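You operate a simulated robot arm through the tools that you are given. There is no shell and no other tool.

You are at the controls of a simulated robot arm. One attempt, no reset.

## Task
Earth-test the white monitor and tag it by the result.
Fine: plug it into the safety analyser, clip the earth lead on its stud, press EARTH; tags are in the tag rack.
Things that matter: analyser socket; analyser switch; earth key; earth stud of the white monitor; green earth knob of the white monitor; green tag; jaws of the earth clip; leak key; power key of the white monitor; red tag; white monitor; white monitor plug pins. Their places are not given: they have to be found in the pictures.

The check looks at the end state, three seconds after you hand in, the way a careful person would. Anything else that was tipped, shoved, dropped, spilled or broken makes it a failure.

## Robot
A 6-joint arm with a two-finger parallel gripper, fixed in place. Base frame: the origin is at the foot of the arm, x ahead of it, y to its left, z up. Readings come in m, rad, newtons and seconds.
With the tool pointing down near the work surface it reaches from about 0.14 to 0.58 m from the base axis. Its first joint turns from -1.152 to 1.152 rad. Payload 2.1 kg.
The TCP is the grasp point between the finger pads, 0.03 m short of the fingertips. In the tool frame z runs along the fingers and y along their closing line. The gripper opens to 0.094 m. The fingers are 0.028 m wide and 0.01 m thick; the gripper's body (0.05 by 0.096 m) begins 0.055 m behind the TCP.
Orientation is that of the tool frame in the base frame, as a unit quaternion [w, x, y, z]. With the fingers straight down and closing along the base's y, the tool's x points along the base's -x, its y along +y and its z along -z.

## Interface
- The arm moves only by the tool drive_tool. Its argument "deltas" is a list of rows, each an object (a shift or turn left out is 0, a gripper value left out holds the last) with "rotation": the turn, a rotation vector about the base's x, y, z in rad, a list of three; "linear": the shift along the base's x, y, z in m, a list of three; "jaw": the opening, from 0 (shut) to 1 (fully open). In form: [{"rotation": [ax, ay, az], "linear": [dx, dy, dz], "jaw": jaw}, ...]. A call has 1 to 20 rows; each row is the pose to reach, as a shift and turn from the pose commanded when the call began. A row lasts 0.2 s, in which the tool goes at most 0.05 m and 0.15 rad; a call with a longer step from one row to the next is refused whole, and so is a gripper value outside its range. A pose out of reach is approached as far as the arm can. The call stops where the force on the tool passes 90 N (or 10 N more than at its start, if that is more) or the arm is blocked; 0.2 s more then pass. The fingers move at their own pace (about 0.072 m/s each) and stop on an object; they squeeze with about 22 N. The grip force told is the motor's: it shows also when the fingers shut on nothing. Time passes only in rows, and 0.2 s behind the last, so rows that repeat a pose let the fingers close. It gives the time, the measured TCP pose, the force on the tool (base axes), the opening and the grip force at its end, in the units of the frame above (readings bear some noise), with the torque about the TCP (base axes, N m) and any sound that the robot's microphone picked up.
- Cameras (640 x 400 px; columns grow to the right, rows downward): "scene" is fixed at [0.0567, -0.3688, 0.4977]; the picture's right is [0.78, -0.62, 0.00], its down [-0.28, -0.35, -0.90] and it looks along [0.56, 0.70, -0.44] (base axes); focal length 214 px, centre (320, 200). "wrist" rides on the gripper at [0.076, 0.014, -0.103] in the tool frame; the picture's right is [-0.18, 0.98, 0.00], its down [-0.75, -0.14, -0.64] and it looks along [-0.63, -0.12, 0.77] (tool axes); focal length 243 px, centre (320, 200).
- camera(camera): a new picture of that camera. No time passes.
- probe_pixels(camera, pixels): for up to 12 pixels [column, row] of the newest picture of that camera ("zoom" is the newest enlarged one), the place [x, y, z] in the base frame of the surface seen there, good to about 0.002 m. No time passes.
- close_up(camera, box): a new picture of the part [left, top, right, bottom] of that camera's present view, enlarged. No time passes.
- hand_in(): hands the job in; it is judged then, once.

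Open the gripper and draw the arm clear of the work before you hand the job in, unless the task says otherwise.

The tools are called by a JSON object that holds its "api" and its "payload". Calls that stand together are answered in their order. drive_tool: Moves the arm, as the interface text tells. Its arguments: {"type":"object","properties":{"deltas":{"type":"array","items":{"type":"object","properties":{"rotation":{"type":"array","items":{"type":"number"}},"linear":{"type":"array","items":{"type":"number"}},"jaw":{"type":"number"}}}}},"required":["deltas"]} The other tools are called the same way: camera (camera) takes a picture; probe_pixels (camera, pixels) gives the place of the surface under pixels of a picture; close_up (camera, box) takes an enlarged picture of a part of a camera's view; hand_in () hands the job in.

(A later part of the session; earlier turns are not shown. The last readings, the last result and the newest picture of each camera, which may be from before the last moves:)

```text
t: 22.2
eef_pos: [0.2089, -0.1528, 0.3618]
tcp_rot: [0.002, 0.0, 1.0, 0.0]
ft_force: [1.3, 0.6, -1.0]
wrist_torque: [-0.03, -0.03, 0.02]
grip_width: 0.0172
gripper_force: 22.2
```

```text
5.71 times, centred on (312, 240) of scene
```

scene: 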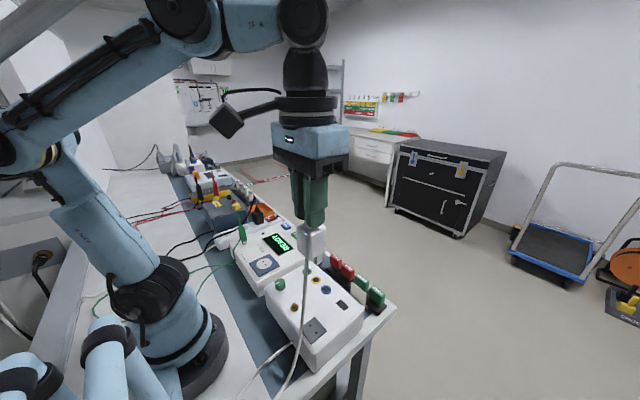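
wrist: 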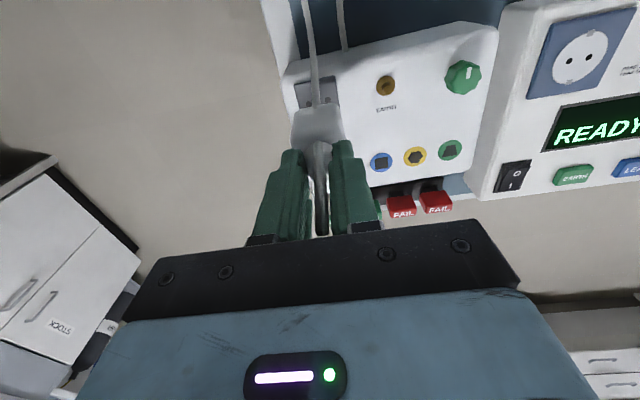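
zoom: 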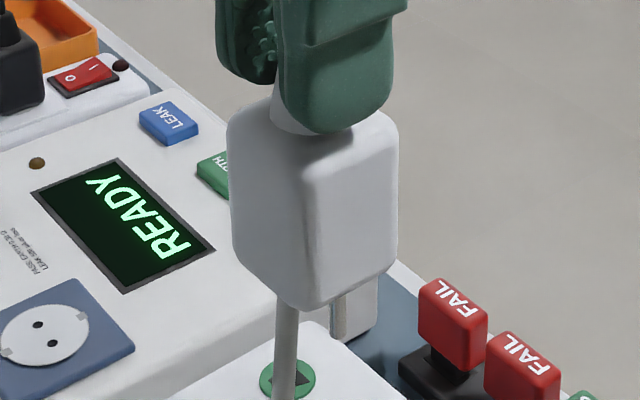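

I'll probe points on the plug's two visible faces and the visible pin to get its centre, yaw and tilt.

{"api": "probe_pixels", "payload": {"camera": "zoom", "pixels": [[242, 150], [242, 240], [290, 170], [290, 270], [325, 180], [385, 165], [325, 280], [385, 250], [339, 308], [339, 325], [250, 110], [360, 135]]}}

{"api": "probe_pixels", "payload": {"camera": "zoom", "pixels": [[260, 200], [275, 220], [345, 220], [370, 220], [335, 335], [343, 335], [300, 105], [275, 110], [390, 120], [305, 305], [232, 180], [398, 180]]}}

```text
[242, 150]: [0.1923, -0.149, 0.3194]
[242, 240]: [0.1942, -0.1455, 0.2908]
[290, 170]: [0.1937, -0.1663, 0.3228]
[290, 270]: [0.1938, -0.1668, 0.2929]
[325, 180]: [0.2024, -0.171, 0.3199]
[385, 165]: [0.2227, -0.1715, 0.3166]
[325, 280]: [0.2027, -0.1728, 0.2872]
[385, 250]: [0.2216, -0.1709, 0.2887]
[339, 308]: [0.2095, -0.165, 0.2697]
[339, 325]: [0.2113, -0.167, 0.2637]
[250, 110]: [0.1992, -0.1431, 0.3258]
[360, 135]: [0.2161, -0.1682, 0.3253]
```

```text
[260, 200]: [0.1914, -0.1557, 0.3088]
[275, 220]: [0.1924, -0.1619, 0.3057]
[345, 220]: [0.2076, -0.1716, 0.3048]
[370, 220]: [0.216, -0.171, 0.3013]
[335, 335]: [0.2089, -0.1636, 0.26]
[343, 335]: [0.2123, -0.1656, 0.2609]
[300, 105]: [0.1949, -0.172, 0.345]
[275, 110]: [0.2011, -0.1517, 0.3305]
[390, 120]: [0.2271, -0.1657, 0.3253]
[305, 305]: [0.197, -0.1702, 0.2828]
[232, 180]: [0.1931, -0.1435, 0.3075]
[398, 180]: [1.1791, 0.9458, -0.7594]
```

The plug hangs vertically without yaw: −y face at y=−0.1715, −x face at x=0.193, the near pin at about (0.2115,−0.163); body bottom ≈0.081 below the TCP. I'll carry it high over to the analyser socket and look down with the wrist camera.

{"api": "drive_tool", "payload": {"deltas": [{"linear": [0.001, 0.03, 0]}, {"linear": [0.002, 0.06, 0]}, {"linear": [0.003, 0.09, 0]}, {"linear": [0.004, 0.12, 0]}, {"linear": [0.005, 0.15, 0]}, {"linear": [0.006, 0.18, 0]}, {"linear": [0.007, 0.21, 0]}, {"linear": [0.008, 0.235, -0.02]}, {"linear": [0.0085, 0.243, -0.05]}, {"linear": [0.0085, 0.243, -0.08]}, {"linear": [0.0085, 0.243, -0.08]}]}}

{"api": "camera", "payload": {"camera": "wrist"}}

{"api": "camera", "payload": {"camera": "scene"}}

```text
t: 24.6
eef_pos: [0.2185, 0.0906, 0.2813]
tcp_rot: [0.001, 0.0, 1.0, 0.0]
ft_force: [0.2, -1.0, 0.1]
wrist_torque: [-0.02, -0.01, -0.01]
grip_width: 0.0171
gripper_force: 21.5
```

```text
taken
```

wrist: 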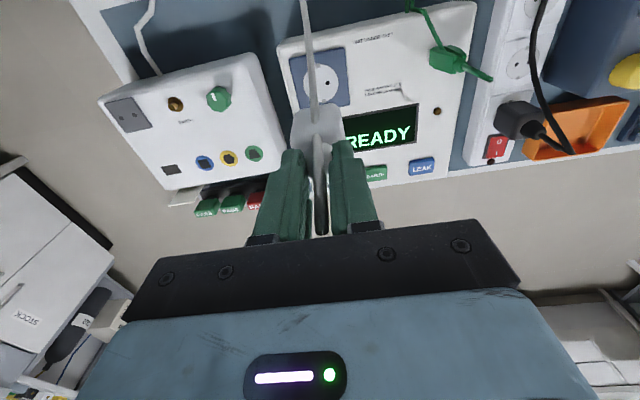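

```text
taken
```

scene: 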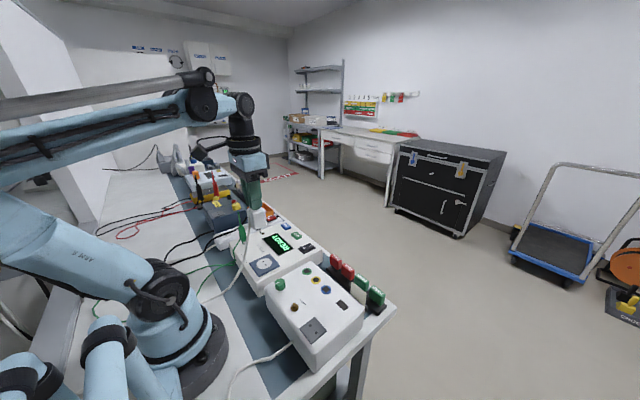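

The plug is over the analyser and the cable follows. I'll zoom on the socket in both cameras and probe the holes and pins.

{"api": "close_up", "payload": {"camera": "wrist", "box": [275, 30, 365, 150]}}

{"api": "close_up", "payload": {"camera": "scene", "box": [235, 190, 305, 290]}}

```text
3.33 times, centred on (320, 90) of wrist
```

zoom: 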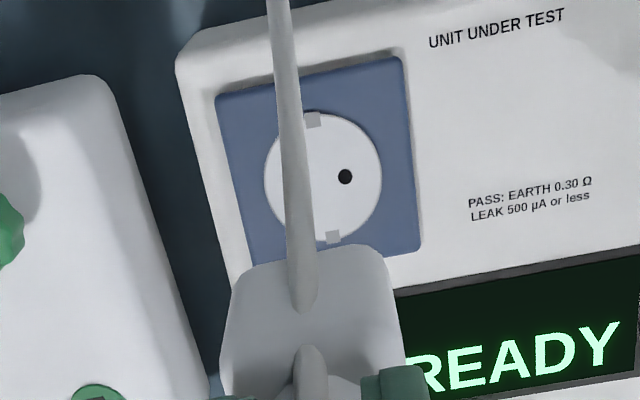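

```text
4.00 times, centred on (270, 240) of scene
```

zoom: 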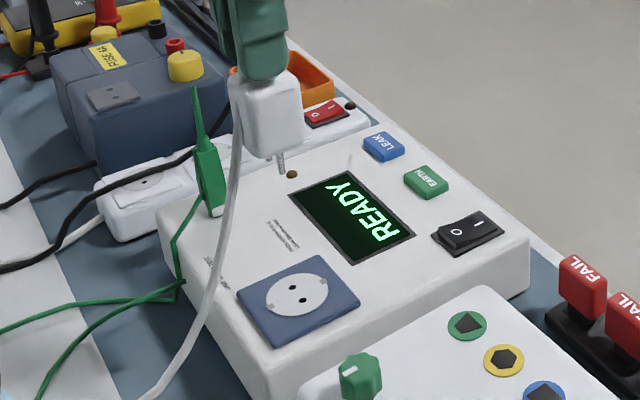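

I'll zoom tighter on the socket holes and on the hanging plug with its pin for probing.

{"api": "close_up", "payload": {"camera": "scene", "box": [250, 248, 295, 280]}}

{"api": "probe_pixels", "payload": {"camera": "zoom", "pixels": [[180, 180], [225, 245], [320, 200], [290, 195], [235, 230], [199, 213], [330, 175], [90, 240], [420, 240], [270, 370], [290, 110], [210, 210]]}}

```text
12.50 times, centred on (272, 264) of scene
```

zoom: 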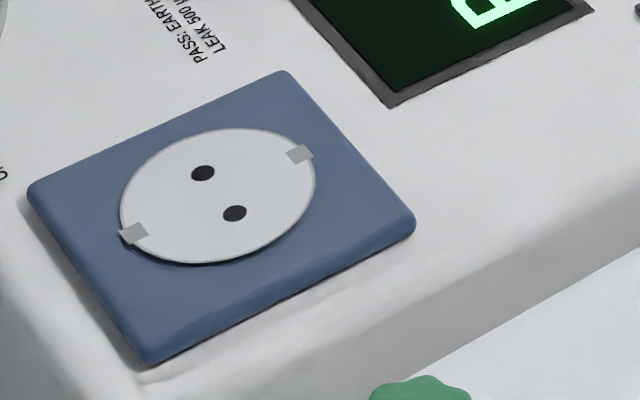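

```text
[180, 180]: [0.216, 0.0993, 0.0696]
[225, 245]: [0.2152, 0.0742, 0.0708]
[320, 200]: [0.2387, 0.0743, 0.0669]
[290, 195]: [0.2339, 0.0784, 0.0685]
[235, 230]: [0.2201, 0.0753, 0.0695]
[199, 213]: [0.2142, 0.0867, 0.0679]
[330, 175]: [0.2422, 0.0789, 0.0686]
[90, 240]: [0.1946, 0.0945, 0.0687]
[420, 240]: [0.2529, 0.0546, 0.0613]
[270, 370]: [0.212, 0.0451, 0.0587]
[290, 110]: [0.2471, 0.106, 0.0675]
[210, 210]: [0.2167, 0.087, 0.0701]
```

I'll probe the two holes at zoom (203,173) and (235,213), plus disc edges and panel corners.

{"api": "probe_pixels", "payload": {"camera": "zoom", "pixels": [[203, 173], [235, 213], [203, 173], [235, 213], [122, 212], [313, 185], [235, 130], [190, 260], [35, 195], [283, 75], [408, 225], [152, 357]]}}

{"api": "probe_pixels", "payload": {"camera": "zoom", "pixels": [[195, 168], [211, 178], [227, 208], [243, 218], [219, 193], [218, 194], [220, 192], [217, 193], [134, 232], [299, 155], [134, 233], [299, 153]]}}

```text
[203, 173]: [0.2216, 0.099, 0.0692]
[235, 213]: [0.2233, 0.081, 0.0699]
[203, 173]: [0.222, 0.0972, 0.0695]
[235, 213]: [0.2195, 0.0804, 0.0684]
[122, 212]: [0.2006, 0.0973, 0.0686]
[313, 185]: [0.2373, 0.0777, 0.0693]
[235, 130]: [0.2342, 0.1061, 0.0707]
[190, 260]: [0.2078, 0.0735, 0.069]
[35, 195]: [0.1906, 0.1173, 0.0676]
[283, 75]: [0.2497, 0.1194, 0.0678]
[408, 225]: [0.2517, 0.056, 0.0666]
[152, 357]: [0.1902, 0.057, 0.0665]
```

```text
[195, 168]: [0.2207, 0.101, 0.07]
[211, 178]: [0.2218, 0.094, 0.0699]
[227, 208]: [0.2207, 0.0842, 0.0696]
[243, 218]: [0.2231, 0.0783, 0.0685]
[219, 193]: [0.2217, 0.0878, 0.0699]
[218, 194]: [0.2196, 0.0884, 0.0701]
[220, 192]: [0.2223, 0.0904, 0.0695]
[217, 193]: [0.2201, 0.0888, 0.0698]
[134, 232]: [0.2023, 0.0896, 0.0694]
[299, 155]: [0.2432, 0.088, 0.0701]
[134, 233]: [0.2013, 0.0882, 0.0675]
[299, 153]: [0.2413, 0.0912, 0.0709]
```

The socket centre comes out at about (0.2213, 0.0889), face z≈0.069. Now I'll measure the hanging plug's position from the scene camera.

{"api": "close_up", "payload": {"camera": "scene", "box": [240, 200, 295, 240]}}

```text
10.00 times, centred on (268, 220) of scene
```

zoom: 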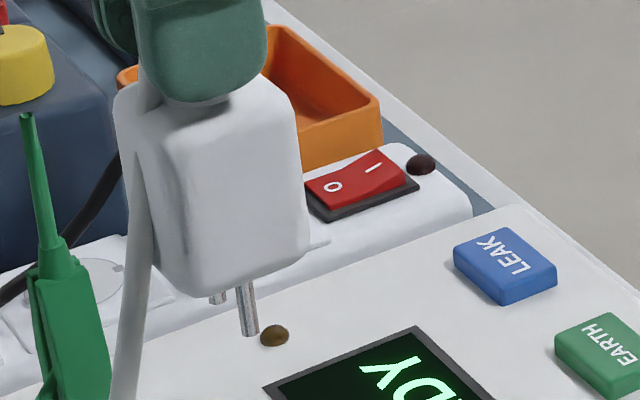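

Both pins are visible at zoom (247,310) and (218,298). I'll probe them and the plug's faces.

{"api": "probe_pixels", "payload": {"camera": "zoom", "pixels": [[243, 292], [246, 305], [248, 318], [250, 330], [217, 297], [219, 301], [215, 296], [243, 295], [247, 312], [249, 325], [218, 299], [219, 297]]}}

{"api": "probe_pixels", "payload": {"camera": "zoom", "pixels": [[210, 150], [280, 140], [215, 260], [290, 220], [250, 200], [235, 180], [160, 160], [175, 220], [170, 190], [160, 110], [270, 90], [150, 100]]}}

```text
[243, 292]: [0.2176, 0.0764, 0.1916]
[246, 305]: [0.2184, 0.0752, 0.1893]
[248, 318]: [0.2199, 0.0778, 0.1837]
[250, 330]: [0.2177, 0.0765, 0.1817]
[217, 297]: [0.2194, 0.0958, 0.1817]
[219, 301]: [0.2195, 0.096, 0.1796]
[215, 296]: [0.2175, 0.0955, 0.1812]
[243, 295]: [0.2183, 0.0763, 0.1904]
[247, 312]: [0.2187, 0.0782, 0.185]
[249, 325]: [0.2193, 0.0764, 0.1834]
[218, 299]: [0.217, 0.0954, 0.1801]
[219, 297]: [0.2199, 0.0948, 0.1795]
```

```text
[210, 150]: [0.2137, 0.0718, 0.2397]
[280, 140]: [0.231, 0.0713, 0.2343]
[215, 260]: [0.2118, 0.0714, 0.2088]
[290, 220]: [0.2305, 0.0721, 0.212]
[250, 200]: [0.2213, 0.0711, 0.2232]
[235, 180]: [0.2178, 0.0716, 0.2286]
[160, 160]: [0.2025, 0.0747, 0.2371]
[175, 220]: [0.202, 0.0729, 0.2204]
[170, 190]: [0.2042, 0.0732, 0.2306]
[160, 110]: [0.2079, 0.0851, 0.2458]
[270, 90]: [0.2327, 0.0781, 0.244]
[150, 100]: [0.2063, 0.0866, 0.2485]
```

Pins' centre is about (0.2195,0.0884) with tips at z≈0.18; the socket centre is (0.2213,0.0889). I'll shift by (+0.0016,+0.0005) and descend to leave ~1 cm gap, then recheck.

{"api": "drive_tool", "payload": {"deltas": [{"linear": [0.0016, 0.0005, -0.02]}, {"linear": [0.0016, 0.0005, -0.04]}, {"linear": [0.0016, 0.0005, -0.06]}, {"linear": [0.0016, 0.0005, -0.08]}, {"linear": [0.0016, 0.0005, -0.095]}, {"linear": [0.0016, 0.0005, -0.095]}]}}

{"api": "close_up", "payload": {"camera": "scene", "box": [240, 225, 305, 285]}}

{"api": "close_up", "payload": {"camera": "wrist", "box": [260, 30, 400, 150]}}

```text
t: 26.0
eef_pos: [0.2199, 0.0909, 0.1838]
tcp_rot: [0.001, 0.0, 1.0, 0.0]
ft_force: [0.3, -0.3, -1.0]
wrist_torque: [0.03, 0.04, -0.02]
grip_width: 0.0172
gripper_force: 21.9
```

```text
6.67 times, centred on (272, 255) of scene
```

zoom: 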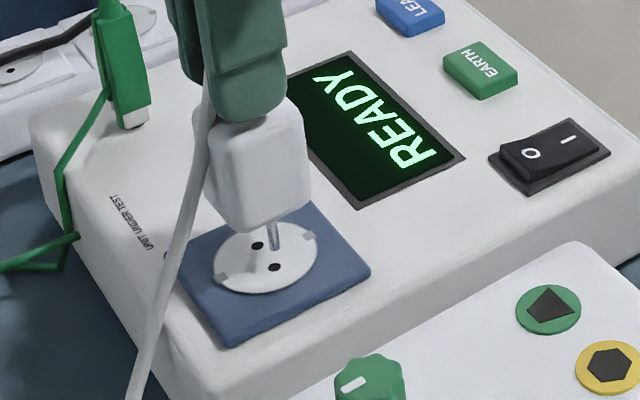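

```text
3.33 times, centred on (330, 90) of wrist
```

zoom: 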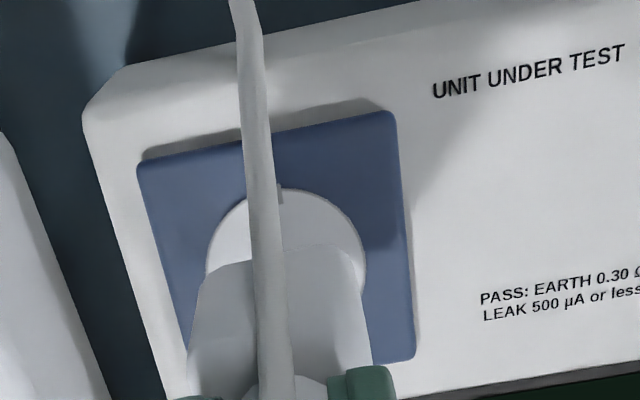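

The near pin's tip is at zoom (277,248) over the near hole (275,268). I'll zoom tighter and probe both to refine alignment.

{"api": "close_up", "payload": {"camera": "scene", "box": [260, 250, 290, 272]}}

```text
16.00 times, centred on (275, 261) of scene
```

zoom: 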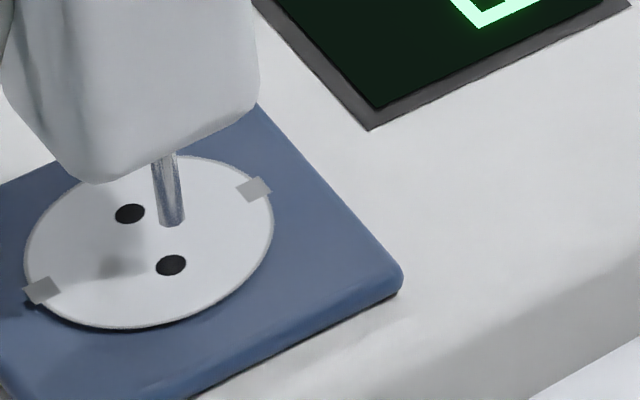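

I'll probe along the near pin and at the holes in this tight zoom.

{"api": "probe_pixels", "payload": {"camera": "zoom", "pixels": [[165, 175], [168, 190], [170, 205], [172, 215], [173, 222], [167, 182], [171, 265], [171, 265], [130, 213], [130, 213], [172, 218], [169, 198]]}}

{"api": "probe_pixels", "payload": {"camera": "zoom", "pixels": [[165, 175], [168, 190], [170, 205], [172, 215], [173, 222], [167, 182], [171, 265], [171, 265], [130, 213], [130, 213], [172, 218], [169, 198]]}}

```text
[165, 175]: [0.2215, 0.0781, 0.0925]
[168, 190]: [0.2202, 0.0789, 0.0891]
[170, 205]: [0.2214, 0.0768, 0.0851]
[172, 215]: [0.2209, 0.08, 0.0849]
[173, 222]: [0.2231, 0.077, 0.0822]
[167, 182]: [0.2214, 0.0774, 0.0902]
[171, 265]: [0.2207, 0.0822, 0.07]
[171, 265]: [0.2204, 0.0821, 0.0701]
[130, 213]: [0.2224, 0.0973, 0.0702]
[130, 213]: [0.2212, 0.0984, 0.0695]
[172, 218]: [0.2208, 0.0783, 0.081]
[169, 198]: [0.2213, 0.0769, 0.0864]
```

```text
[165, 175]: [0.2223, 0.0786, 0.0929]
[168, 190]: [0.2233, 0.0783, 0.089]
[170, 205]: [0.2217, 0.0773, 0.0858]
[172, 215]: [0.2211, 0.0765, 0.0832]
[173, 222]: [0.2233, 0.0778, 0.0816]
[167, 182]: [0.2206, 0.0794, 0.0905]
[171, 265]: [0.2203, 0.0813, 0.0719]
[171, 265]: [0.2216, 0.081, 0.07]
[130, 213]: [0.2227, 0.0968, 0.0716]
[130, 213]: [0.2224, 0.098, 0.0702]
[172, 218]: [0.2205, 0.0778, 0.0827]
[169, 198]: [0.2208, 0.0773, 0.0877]
```

Averaging gives the near pin at ≈(0.2223,0.0802) and holes centred at ≈(0.2215,0.0896), so I shift by (−0.0008,+0.0004) and descend in small steps until the tips would be a few mm into the holes.

{"api": "drive_tool", "payload": {"deltas": [{"linear": [-0.0008, 0.0004, -0.003]}, {"linear": [-0.0008, 0.0004, -0.006]}, {"linear": [-0.0008, 0.0004, -0.009]}, {"linear": [-0.0008, 0.0004, -0.012]}, {"linear": [-0.0008, 0.0004, -0.014]}, {"linear": [-0.0008, 0.0004, -0.016]}, {"linear": [-0.0008, 0.0004, -0.016]}]}}

{"api": "close_up", "payload": {"camera": "scene", "box": [250, 235, 295, 275]}}

```text
t: 27.6
eef_pos: [0.2208, 0.0898, 0.1704]
tcp_rot: [0.001, 0.0, 1.0, 0.0]
ft_force: [0.4, -0.7, -1.1]
wrist_torque: [-0.01, -0.03, 0.02]
grip_width: 0.0171
gripper_force: 22.2
```

```text
10.00 times, centred on (272, 255) of scene
```

zoom: 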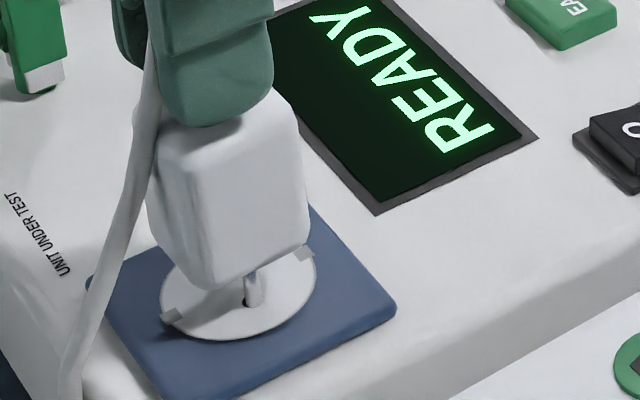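

The pin is at the hole mouth with no force yet. A tighter zoom to check how the pin sits relative to the hole.

{"api": "close_up", "payload": {"camera": "scene", "box": [258, 255, 280, 272]}}

```text
16.00 times, centred on (269, 264) of scene
```

zoom: 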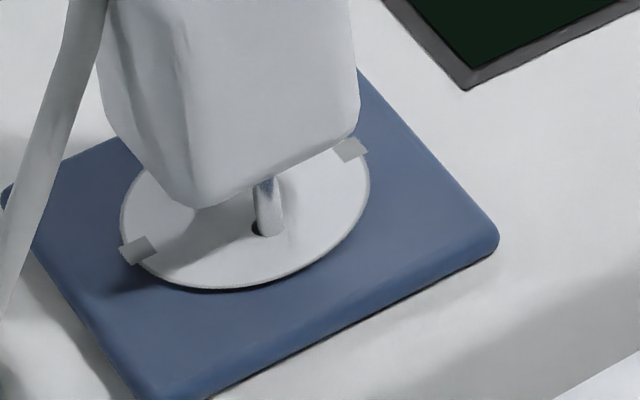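

The pin's visible foot extends to zoom (270,235), slightly in front of where the hole is (267,217). I'll probe the pin's foot and surroundings to quantify.

{"api": "probe_pixels", "payload": {"camera": "zoom", "pixels": [[267, 190], [268, 205], [270, 215], [270, 222], [270, 228], [270, 233], [270, 240], [256, 227], [290, 232], [268, 198], [269, 210], [240, 235]]}}

{"api": "probe_pixels", "payload": {"camera": "zoom", "pixels": [[267, 190], [268, 205], [270, 215], [270, 222], [270, 228], [270, 233], [270, 240], [256, 227], [290, 232], [268, 198], [269, 210], [240, 235]]}}

```text
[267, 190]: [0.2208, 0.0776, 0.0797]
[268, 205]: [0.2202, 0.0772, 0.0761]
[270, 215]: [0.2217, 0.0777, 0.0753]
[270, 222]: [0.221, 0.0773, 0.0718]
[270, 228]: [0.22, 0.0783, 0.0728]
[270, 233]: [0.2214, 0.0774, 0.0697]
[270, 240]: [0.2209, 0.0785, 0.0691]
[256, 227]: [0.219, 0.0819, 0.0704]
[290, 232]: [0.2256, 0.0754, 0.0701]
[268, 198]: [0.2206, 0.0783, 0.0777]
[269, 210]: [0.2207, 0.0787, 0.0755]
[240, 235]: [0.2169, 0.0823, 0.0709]
```

```text
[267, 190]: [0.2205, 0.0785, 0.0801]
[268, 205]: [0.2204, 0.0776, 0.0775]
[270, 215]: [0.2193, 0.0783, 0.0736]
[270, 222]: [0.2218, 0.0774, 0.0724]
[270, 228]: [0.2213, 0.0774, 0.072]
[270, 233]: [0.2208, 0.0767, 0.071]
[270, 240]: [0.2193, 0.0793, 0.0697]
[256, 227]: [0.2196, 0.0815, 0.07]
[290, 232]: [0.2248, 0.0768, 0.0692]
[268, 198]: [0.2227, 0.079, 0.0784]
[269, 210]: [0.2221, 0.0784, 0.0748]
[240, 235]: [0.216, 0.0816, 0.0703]
```

Accounting for pin radius, the plug centre is ≈(0.2216,0.0895) versus socket centre ≈(0.2213,0.0892), so alignment is within a millimetre. I'll press down in small steps and watch the force.

{"api": "drive_tool", "payload": {"deltas": [{"linear": [0, 0, -0.002]}, {"linear": [0, 0, -0.004]}, {"linear": [0, 0, -0.006]}, {"linear": [0, 0, -0.006]}]}}

{"api": "close_up", "payload": {"camera": "scene", "box": [250, 235, 295, 275]}}

```text
t: 28.6
eef_pos: [0.2203, 0.0912, 0.1625]
tcp_rot: [0.002, 0.0, 1.0, 0.0]
ft_force: [0.0, -0.4, -0.2]
wrist_torque: [-0.01, -0.03, 0.0]
grip_width: 0.0169
gripper_force: 22.1
```

```text
10.00 times, centred on (272, 255) of scene
```

zoom: 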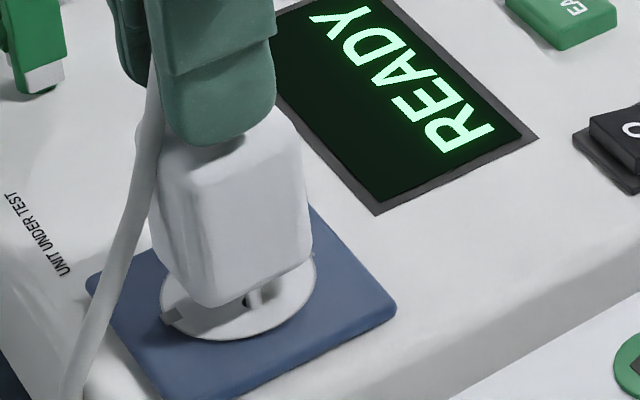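

The plug moved down with no resistance, so the pins are entering. I'll continue down in small steps.

{"api": "drive_tool", "payload": {"deltas": [{"linear": [0, 0, -0.002]}, {"linear": [0, 0, -0.004]}, {"linear": [0, 0, -0.006]}, {"linear": [0, 0, -0.008]}, {"linear": [0, 0, -0.008]}]}}

{"api": "close_up", "payload": {"camera": "scene", "box": [250, 235, 295, 275]}}

```text
t: 29.8
eef_pos: [0.219, 0.0902, 0.1563]
tcp_rot: [0.001, 0.0, 1.0, 0.0]
ft_force: [-1.2, -0.1, -1.0]
wrist_torque: [-0.01, -0.01, -0.01]
grip_width: 0.0171
gripper_force: 22.3
```

```text
10.00 times, centred on (272, 255) of scene
```

zoom: 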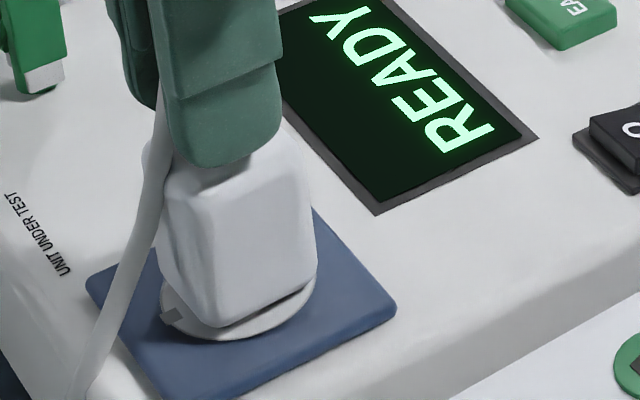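

Only a small gap remains; I continue a few mm to seat the plug.

{"api": "drive_tool", "payload": {"deltas": [{"linear": [0, 0, -0.002]}, {"linear": [0, 0, -0.004]}, {"linear": [0, 0, -0.006]}, {"linear": [0, 0, -0.006]}]}}

{"api": "close_up", "payload": {"camera": "scene", "box": [250, 235, 295, 275]}}

```text
t: 30.8
eef_pos: [0.2205, 0.09, 0.1522]
tcp_rot: [0.002, -0.001, 1.0, 0.0]
ft_force: [-1.1, 3.5, 22.6]
wrist_torque: [0.14, -0.03, 0.01]
grip_width: 0.0181
gripper_force: 22.3
```

```text
10.00 times, centred on (272, 255) of scene
```

zoom: 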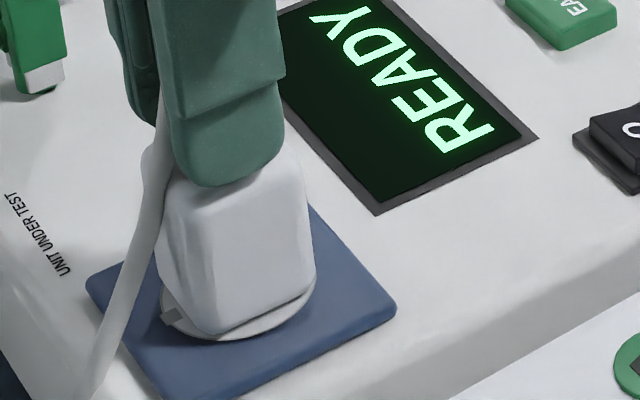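

Contact force of 22.6 N shows it has met the socket face. I'll zoom tight and probe the gap between body bottom and the disc.

{"api": "close_up", "payload": {"camera": "scene", "box": [258, 250, 290, 272]}}

{"api": "probe_pixels", "payload": {"camera": "zoom", "pixels": [[220, 230], [225, 240], [232, 246], [240, 250], [300, 235], [340, 215], [330, 100], [240, 120], [200, 160], [330, 180], [270, 150], [350, 150]]}}

```text
16.00 times, centred on (274, 261) of scene
```

zoom: 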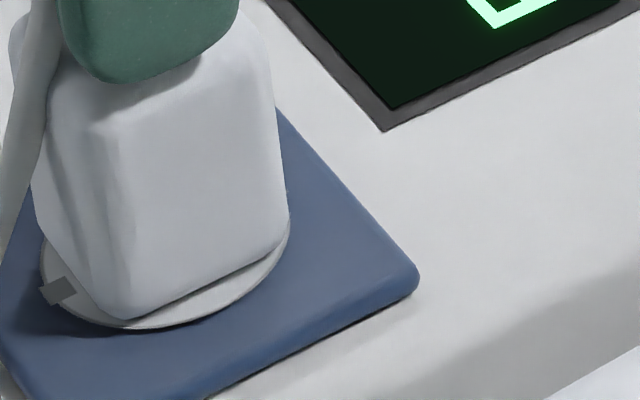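

```text
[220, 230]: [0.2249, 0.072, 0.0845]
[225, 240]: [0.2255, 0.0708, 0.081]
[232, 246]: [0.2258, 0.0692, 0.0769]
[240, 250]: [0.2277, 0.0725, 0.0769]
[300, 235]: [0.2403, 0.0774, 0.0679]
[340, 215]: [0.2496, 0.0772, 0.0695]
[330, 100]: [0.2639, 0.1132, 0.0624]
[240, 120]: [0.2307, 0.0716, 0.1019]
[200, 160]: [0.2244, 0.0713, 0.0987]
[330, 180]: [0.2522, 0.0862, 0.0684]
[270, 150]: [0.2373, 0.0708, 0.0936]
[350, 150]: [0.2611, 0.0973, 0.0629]
```

It looks seated. I'll press 2 mm more to confirm it's bottomed out and see whether the height changes.

{"api": "drive_tool", "payload": {"deltas": [{"linear": [0, 0, -0.001]}, {"linear": [0, 0, -0.002]}, {"linear": [0, 0, -0.002]}]}}

{"api": "close_up", "payload": {"camera": "scene", "box": [258, 250, 290, 272]}}

```text
t: 31.6
eef_pos: [0.2202, 0.0898, 0.1489]
tcp_rot: [0.002, 0.0, 1.0, -0.001]
ft_force: [3.9, -2.4, 21.1]
wrist_torque: [-0.1, -0.15, 0.01]
grip_width: 0.0184
gripper_force: 22.0
```

```text
16.00 times, centred on (274, 261) of scene
```

zoom: 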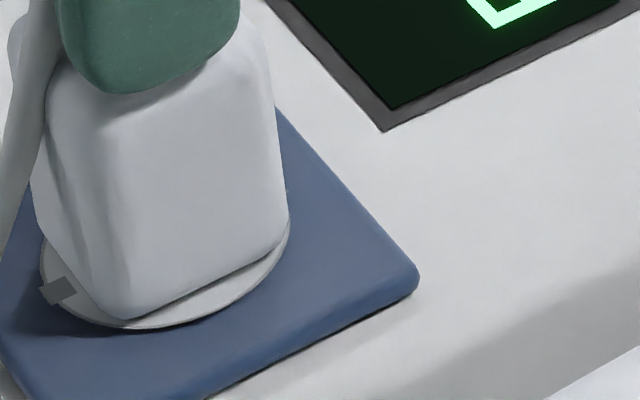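

The plug stayed put while the fingers slid down the boot, so it is bottomed or friction-held; I'll probe its bottom edge against the disc.

{"api": "probe_pixels", "payload": {"camera": "zoom", "pixels": [[135, 305], [140, 312], [160, 300], [200, 283], [205, 288], [250, 260], [255, 263], [280, 240], [230, 288], [180, 315], [120, 318], [272, 262]]}}

{"api": "close_up", "payload": {"camera": "wrist", "box": [240, 40, 400, 180]}}

```text
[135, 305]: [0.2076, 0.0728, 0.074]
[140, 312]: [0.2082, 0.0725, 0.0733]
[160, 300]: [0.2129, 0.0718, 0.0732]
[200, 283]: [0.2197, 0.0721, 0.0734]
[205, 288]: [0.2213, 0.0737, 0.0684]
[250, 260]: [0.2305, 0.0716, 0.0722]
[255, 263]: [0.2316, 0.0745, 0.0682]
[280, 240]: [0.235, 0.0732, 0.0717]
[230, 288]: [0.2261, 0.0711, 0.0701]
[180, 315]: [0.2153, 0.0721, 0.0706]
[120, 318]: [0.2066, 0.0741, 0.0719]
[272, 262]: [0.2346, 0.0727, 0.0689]
```

```text
2.86 times, centred on (320, 110) of wrist
```

zoom: 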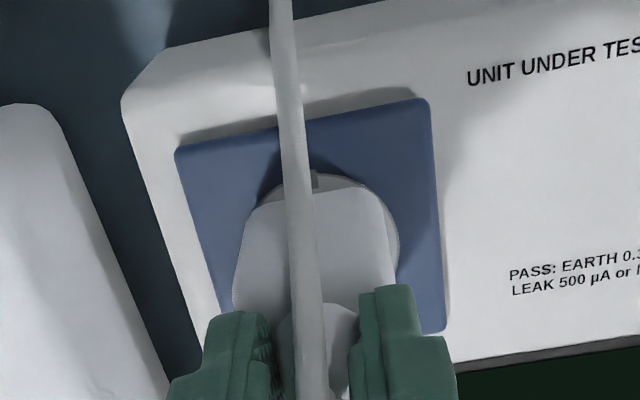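

The body bottom reads z≈0.0725 against the disc at 0.0695 (rounded edge). The fingertips now rest on the body's shoulders, so one more 2 mm push will confirm it is fully in.

{"api": "drive_tool", "payload": {"deltas": [{"linear": [0, 0, -0.001]}, {"linear": [0, 0, -0.002]}, {"linear": [0, 0, -0.002]}]}}

{"api": "close_up", "payload": {"camera": "scene", "box": [258, 250, 290, 272]}}

```text
t: 32.4
eef_pos: [0.2207, 0.09, 0.1485]
tcp_rot: [0.002, 0.0, 1.0, 0.0]
ft_force: [-1.1, -7.7, 59.2]
wrist_torque: [-0.27, 0.08, -0.01]
grip_width: 0.0182
gripper_force: 22.0
```

```text
16.00 times, centred on (274, 261) of scene
```

zoom: 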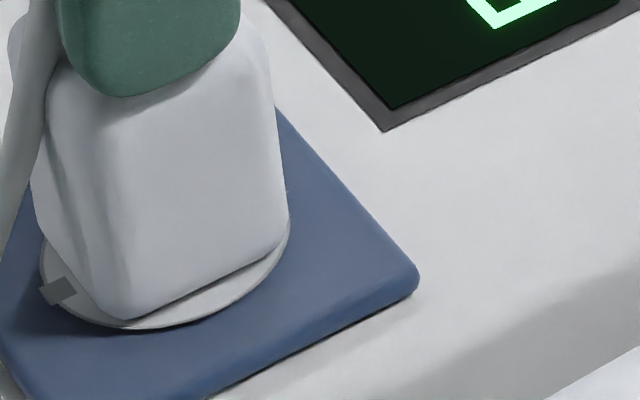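

59 N with no movement: the plug is fully seated. I'll relieve the push, open the jaws and rise straight up.

{"api": "drive_tool", "payload": {"deltas": [{"linear": [0, 0, 0.003]}, {"linear": [0, 0, 0.003], "jaw": 0.3}, {"linear": [0, 0, 0.003], "jaw": 0.5}, {"linear": [0, 0, 0.003], "jaw": 0.6}, {"linear": [0, 0, 0.003], "jaw": 0.6}]}}

{"api": "drive_tool", "payload": {"deltas": [{"linear": [0, 0, 0.01]}, {"linear": [0, 0, 0.025]}, {"linear": [0, 0, 0.045]}, {"linear": [0, 0, 0.07]}, {"linear": [0, 0, 0.1]}, {"linear": [0, 0, 0.13]}, {"linear": [0, 0, 0.13]}]}}

{"api": "camera", "payload": {"camera": "scene"}}

{"api": "camera", "payload": {"camera": "wrist"}}

```text
t: 33.6
eef_pos: [0.2203, 0.09, 0.1489]
tcp_rot: [0.001, 0.0, 1.0, -0.001]
ft_force: [-0.7, -0.8, -0.1]
wrist_torque: [0.0, 0.01, -0.03]
grip_width: 0.0564
gripper_force: 0.1
```

```text
t: 35.2
eef_pos: [0.2196, 0.0919, 0.2818]
tcp_rot: [0.002, 0.0, 1.0, -0.001]
ft_force: [-0.1, 0.1, 0.3]
wrist_torque: [-0.01, -0.04, -0.02]
grip_width: 0.0564
gripper_force: 0.1
```

```text
taken
```

scene: 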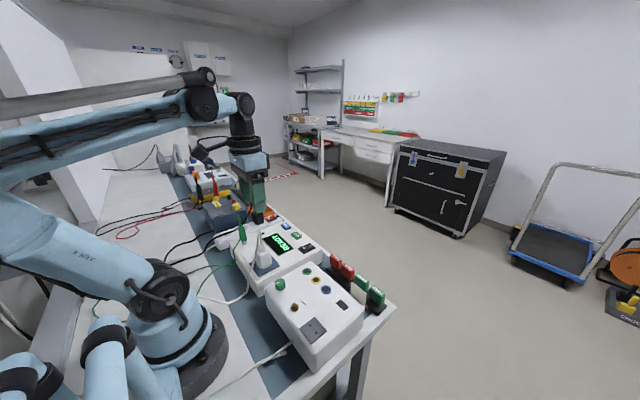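

```text
taken
```

wrist: 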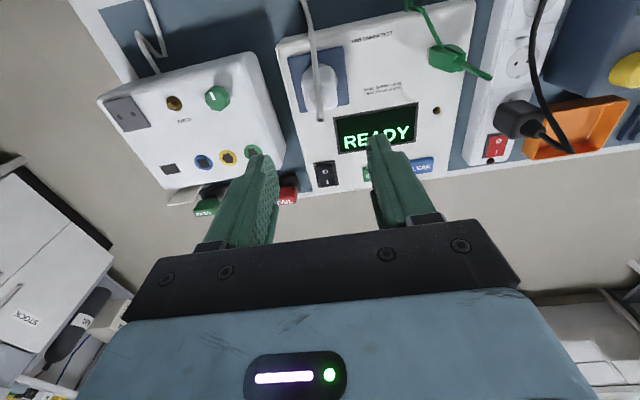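

The plug stands in the analyser socket. Now I'll inspect the earth clip at wrist (448,58) and scene (242,235).

{"api": "close_up", "payload": {"camera": "wrist", "box": [390, 0, 510, 100]}}

{"api": "close_up", "payload": {"camera": "scene", "box": [220, 205, 280, 255]}}

```text
4.00 times, centred on (450, 50) of wrist
```

zoom: 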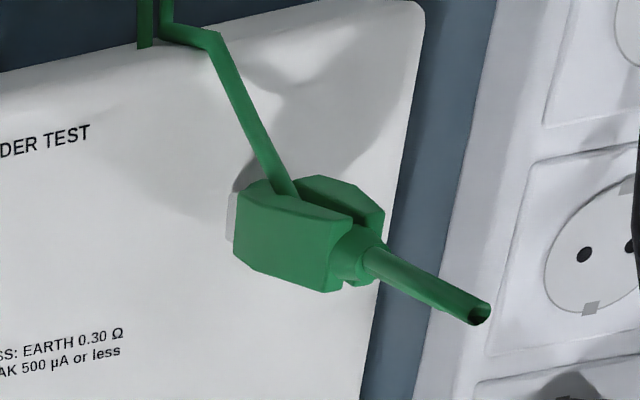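

```text
8.00 times, centred on (250, 230) of scene
```

zoom: 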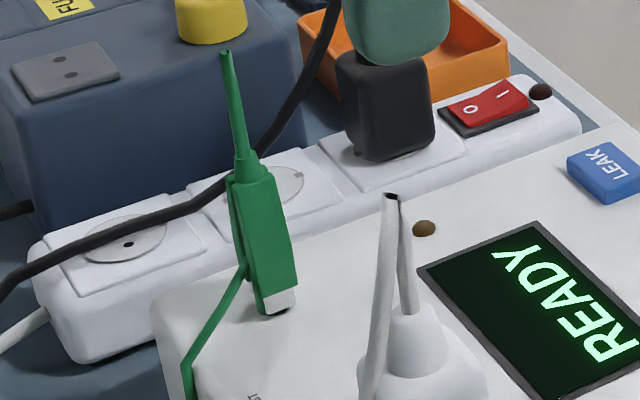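

The clip looks like two green levers with a silver jaw end at the bottom and a tail tube on top. I'll probe its surfaces from both views.

{"api": "probe_pixels", "payload": {"camera": "zoom", "pixels": [[265, 190], [285, 200], [280, 240], [293, 280], [250, 200], [255, 250], [260, 300], [232, 190], [234, 215], [280, 302], [226, 60], [240, 140]]}}

{"api": "close_up", "payload": {"camera": "wrist", "box": [390, 0, 510, 100]}}

{"api": "probe_pixels", "payload": {"camera": "zoom", "pixels": [[245, 205], [340, 225], [240, 255], [325, 285], [290, 240], [310, 185], [380, 215], [370, 245], [345, 200], [230, 215], [480, 315], [360, 260]]}}

```text
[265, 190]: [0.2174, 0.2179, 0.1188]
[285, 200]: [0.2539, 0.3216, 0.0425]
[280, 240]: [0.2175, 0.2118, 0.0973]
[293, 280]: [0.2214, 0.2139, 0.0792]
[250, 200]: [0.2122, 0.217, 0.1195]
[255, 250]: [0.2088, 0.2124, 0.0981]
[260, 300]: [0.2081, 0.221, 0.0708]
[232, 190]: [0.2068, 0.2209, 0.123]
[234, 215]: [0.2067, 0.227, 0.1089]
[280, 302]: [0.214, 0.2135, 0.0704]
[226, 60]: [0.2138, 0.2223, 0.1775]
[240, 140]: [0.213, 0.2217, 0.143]
```

```text
4.00 times, centred on (450, 50) of wrist
```

zoom: 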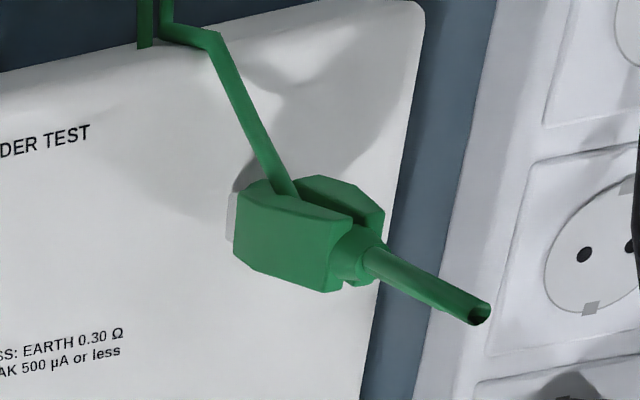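

```text
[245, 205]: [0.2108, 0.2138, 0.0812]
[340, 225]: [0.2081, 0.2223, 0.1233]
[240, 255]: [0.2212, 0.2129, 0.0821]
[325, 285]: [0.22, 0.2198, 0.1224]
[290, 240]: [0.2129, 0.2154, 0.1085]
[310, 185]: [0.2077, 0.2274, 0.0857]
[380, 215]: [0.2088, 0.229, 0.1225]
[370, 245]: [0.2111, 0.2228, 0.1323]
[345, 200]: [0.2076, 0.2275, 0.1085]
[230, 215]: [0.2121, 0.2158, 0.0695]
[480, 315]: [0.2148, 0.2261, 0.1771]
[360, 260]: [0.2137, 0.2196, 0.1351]
```

The clip's two levers are separated along y (outer faces y≈0.213 and 0.229), x 0.208–0.2205, z 0.07–0.125, tail tube up to 0.178. I'll move above it at (0.2143,0.2215).

{"api": "drive_tool", "payload": {"deltas": [{"linear": [-0.001, 0.03, 0]}, {"linear": [-0.002, 0.06, 0]}, {"linear": [-0.003, 0.09, 0]}, {"linear": [-0.005, 0.12, -0.01]}, {"linear": [-0.0055, 0.1305, -0.03]}, {"linear": [-0.0055, 0.1305, -0.03]}]}}

{"api": "camera", "payload": {"camera": "wrist"}}

{"api": "close_up", "payload": {"camera": "scene", "box": [200, 170, 290, 260]}}

```text
t: 36.6
eef_pos: [0.2169, 0.2235, 0.2498]
tcp_rot: [0.001, 0.0, 1.0, 0.0]
ft_force: [-0.2, -0.6, -0.7]
wrist_torque: [0.01, -0.03, 0.02]
grip_width: 0.0566
gripper_force: 0.0
```

```text
taken
```

wrist: 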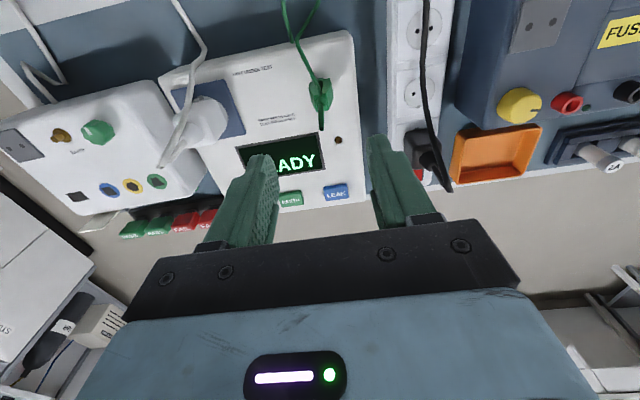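

```text
4.44 times, centred on (245, 215) of scene
```

zoom: 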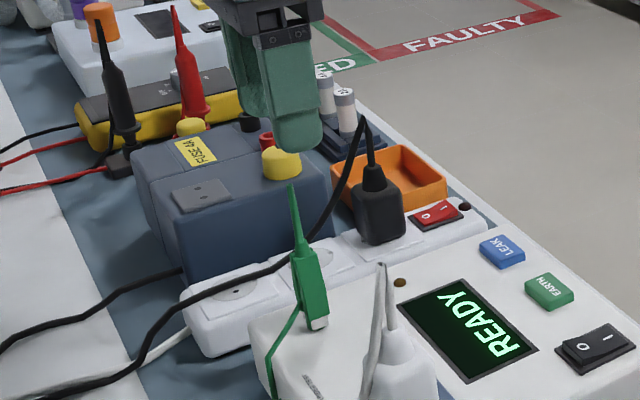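

I'll check the black mains plug and cable, which are near the +y finger's path, and the clip's top in the wrist view.

{"api": "probe_pixels", "payload": {"camera": "zoom", "pixels": [[380, 215], [362, 125], [345, 180], [330, 220], [300, 255], [270, 270], [240, 282], [232, 200], [180, 290], [330, 270], [290, 190], [313, 285]]}}

{"api": "close_up", "payload": {"camera": "wrist", "box": [270, 40, 370, 140]}}

```text
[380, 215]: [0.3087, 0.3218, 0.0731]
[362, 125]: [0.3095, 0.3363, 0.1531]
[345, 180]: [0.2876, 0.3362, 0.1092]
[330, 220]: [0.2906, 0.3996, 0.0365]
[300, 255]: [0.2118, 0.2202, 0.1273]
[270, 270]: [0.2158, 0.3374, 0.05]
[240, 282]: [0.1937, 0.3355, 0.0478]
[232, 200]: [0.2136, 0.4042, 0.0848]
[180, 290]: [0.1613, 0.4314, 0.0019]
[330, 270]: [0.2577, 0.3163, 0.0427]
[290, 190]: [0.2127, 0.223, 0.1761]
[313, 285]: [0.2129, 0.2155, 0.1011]
```

```text
4.00 times, centred on (320, 90) of wrist
```

zoom: 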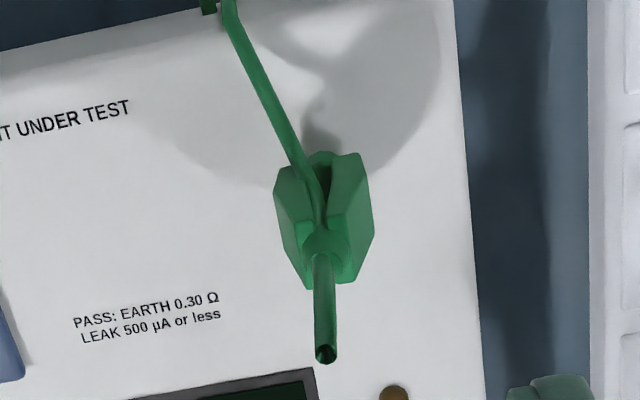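

Clear of the black plug (y>0.32). I'll probe the clip's outline in this wrist zoom to centre the grip.

{"api": "probe_pixels", "payload": {"camera": "zoom", "pixels": [[280, 200], [285, 240], [300, 280], [370, 180], [372, 225], [355, 275], [325, 240], [322, 300], [325, 340], [315, 205], [345, 200], [295, 215]]}}

{"api": "probe_pixels", "payload": {"camera": "zoom", "pixels": [[278, 205], [287, 250], [305, 285], [368, 185], [370, 230], [352, 280], [325, 250], [324, 310], [326, 352], [300, 230], [350, 230], [340, 215]]}}

```text
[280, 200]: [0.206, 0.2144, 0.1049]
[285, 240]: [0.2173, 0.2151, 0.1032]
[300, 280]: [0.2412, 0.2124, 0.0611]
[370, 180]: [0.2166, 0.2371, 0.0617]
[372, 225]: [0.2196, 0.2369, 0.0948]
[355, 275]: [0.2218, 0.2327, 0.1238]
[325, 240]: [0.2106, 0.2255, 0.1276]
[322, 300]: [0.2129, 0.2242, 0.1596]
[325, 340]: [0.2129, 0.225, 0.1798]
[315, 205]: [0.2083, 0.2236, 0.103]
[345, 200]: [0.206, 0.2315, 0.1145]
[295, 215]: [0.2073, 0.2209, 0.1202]
```

```text
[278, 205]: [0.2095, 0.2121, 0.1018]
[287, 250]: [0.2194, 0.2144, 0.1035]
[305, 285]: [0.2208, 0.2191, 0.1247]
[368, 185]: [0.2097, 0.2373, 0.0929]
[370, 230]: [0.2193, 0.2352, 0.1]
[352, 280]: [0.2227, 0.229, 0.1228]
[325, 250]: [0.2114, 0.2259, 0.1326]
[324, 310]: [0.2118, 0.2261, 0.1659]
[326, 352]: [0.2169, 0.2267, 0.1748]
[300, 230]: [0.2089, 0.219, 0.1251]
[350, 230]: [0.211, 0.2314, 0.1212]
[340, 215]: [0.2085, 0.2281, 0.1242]
```

The clip's centre is about (0.214,0.225), widest near z≈0.097. I'll shift +2.5 mm in y and descend partway to z≈0.16, then re-read the pose.

{"api": "drive_tool", "payload": {"deltas": [{"linear": [-0.001, 0.0025, -0.02]}, {"linear": [-0.001, 0.0025, -0.04]}, {"linear": [-0.001, 0.0025, -0.06]}, {"linear": [-0.001, 0.0025, -0.08]}, {"linear": [-0.001, 0.0025, -0.09]}, {"linear": [-0.001, 0.0025, -0.09]}, {"linear": [-0.001, 0.0025, -0.09]}]}}

{"api": "camera", "payload": {"camera": "wrist"}}

{"api": "close_up", "payload": {"camera": "scene", "box": [210, 180, 280, 250]}}

```text
t: 38.2
eef_pos: [0.2139, 0.2236, 0.159]
tcp_rot: [0.002, 0.0, 1.0, 0.0]
ft_force: [0.1, 0.2, 0.2]
wrist_torque: [0.02, -0.01, 0.01]
grip_width: 0.0565
gripper_force: 0.2
```

```text
taken
```

wrist: 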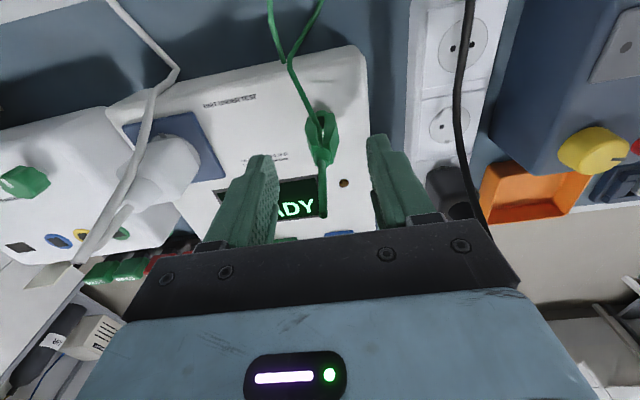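

```text
5.71 times, centred on (245, 215) of scene
```

zoom: 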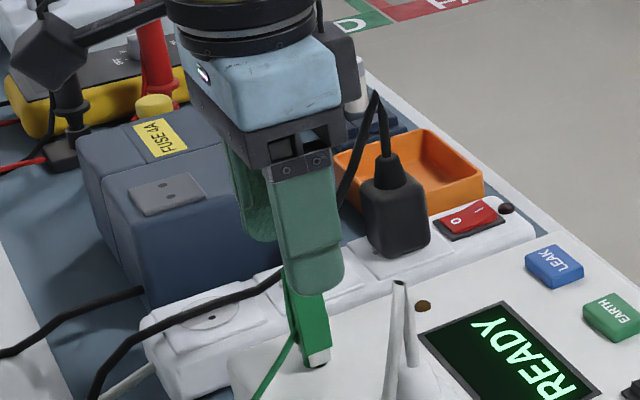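

Position reads (0.2139,0.2236,0.159) and the clip is centred between the fingers. I'll descend to z≈0.118.

{"api": "drive_tool", "payload": {"deltas": [{"linear": [0, 0.001, -0.01]}, {"linear": [0, 0.001, -0.02]}, {"linear": [0, 0.001, -0.03]}, {"linear": [0, 0.001, -0.041]}, {"linear": [0, 0.001, -0.041]}]}}

{"api": "camera", "payload": {"camera": "wrist"}}

{"api": "close_up", "payload": {"camera": "scene", "box": [210, 190, 280, 260]}}

```text
t: 39.4
eef_pos: [0.213, 0.2265, 0.1169]
tcp_rot: [0.001, -0.001, 1.0, 0.0]
ft_force: [-0.3, 0.8, -1.0]
wrist_torque: [0.0, 0.0, 0.0]
grip_width: 0.0563
gripper_force: 0.1
```

```text
taken
```

wrist: 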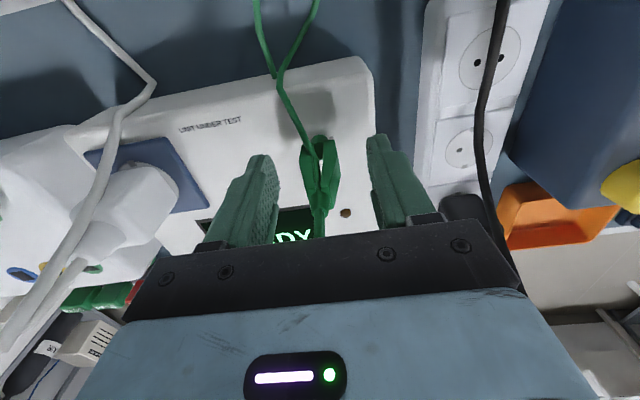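

```text
5.71 times, centred on (245, 225) of scene
```

zoom: 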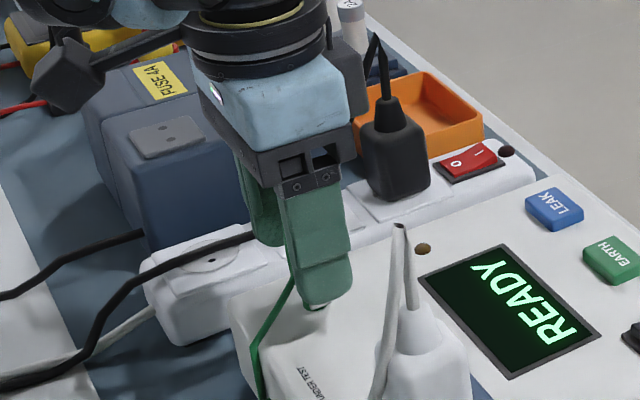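

The clip sits midway between the fingers (wrist cols 275–370, clip at ~320). I'll close the jaws on it.

{"api": "drive_tool", "payload": {"deltas": [{"linear": [0, 0, 0], "jaw": 0.3}, {"linear": [0, 0, 0], "jaw": 0.0}, {"linear": [0, 0, 0], "jaw": 0.0}, {"linear": [0, 0, 0], "jaw": 0.0}]}}

{"api": "close_up", "payload": {"camera": "wrist", "box": [250, 80, 390, 240]}}

{"api": "close_up", "payload": {"camera": "scene", "box": [220, 210, 280, 260]}}

```text
t: 40.4
eef_pos: [0.2128, 0.2238, 0.1176]
tcp_rot: [0.002, 0.0, 1.0, 0.0]
ft_force: [0.0, -3.2, -1.9]
wrist_torque: [-0.02, 0.0, -0.02]
grip_width: 0.0251
gripper_force: 22.0
```

```text
2.50 times, centred on (320, 160) of wrist
```

zoom: 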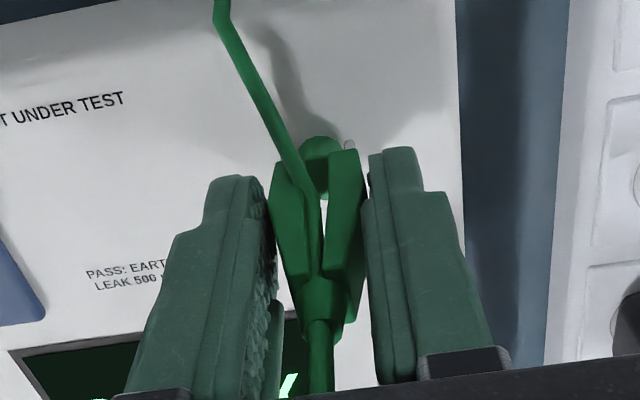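

```text
8.00 times, centred on (250, 235) of scene
```

zoom: 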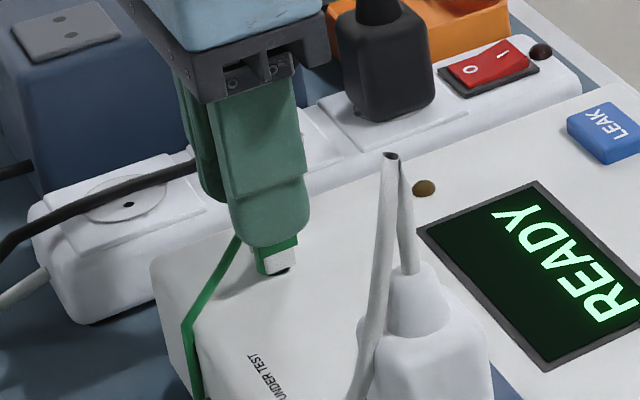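

Gripped at 25 mm width. I'll lift slowly and check that the clip follows without slipping.

{"api": "drive_tool", "payload": {"deltas": [{"linear": [0, 0, 0.004]}, {"linear": [0, 0, 0.008]}, {"linear": [0, 0, 0.012]}, {"linear": [0, 0, 0.016]}, {"linear": [0, 0, 0.02]}, {"linear": [0, 0, 0.02]}]}}

{"api": "close_up", "payload": {"camera": "scene", "box": [220, 200, 280, 260]}}

{"api": "close_up", "payload": {"camera": "wrist", "box": [250, 80, 390, 240]}}

```text
t: 41.8
eef_pos: [0.2132, 0.2255, 0.1381]
tcp_rot: [0.002, 0.0, 1.0, 0.0]
ft_force: [-0.6, -0.3, -0.7]
wrist_torque: [0.0, -0.04, 0.02]
grip_width: 0.0251
gripper_force: 22.5
```

```text
6.67 times, centred on (250, 230) of scene
```

zoom: 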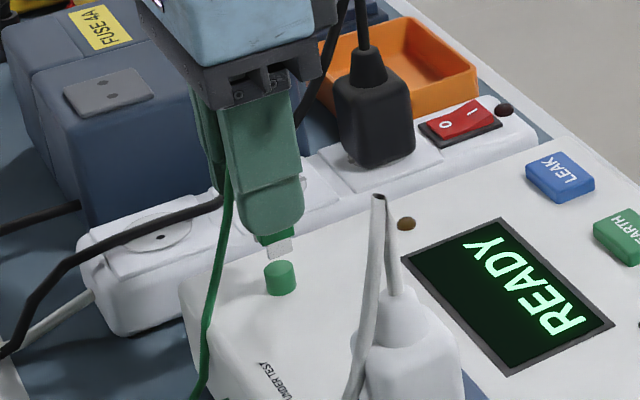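

```text
2.50 times, centred on (320, 160) of wrist
```

zoom: 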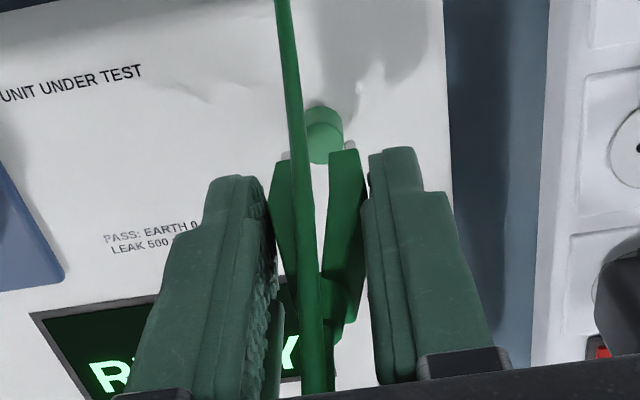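

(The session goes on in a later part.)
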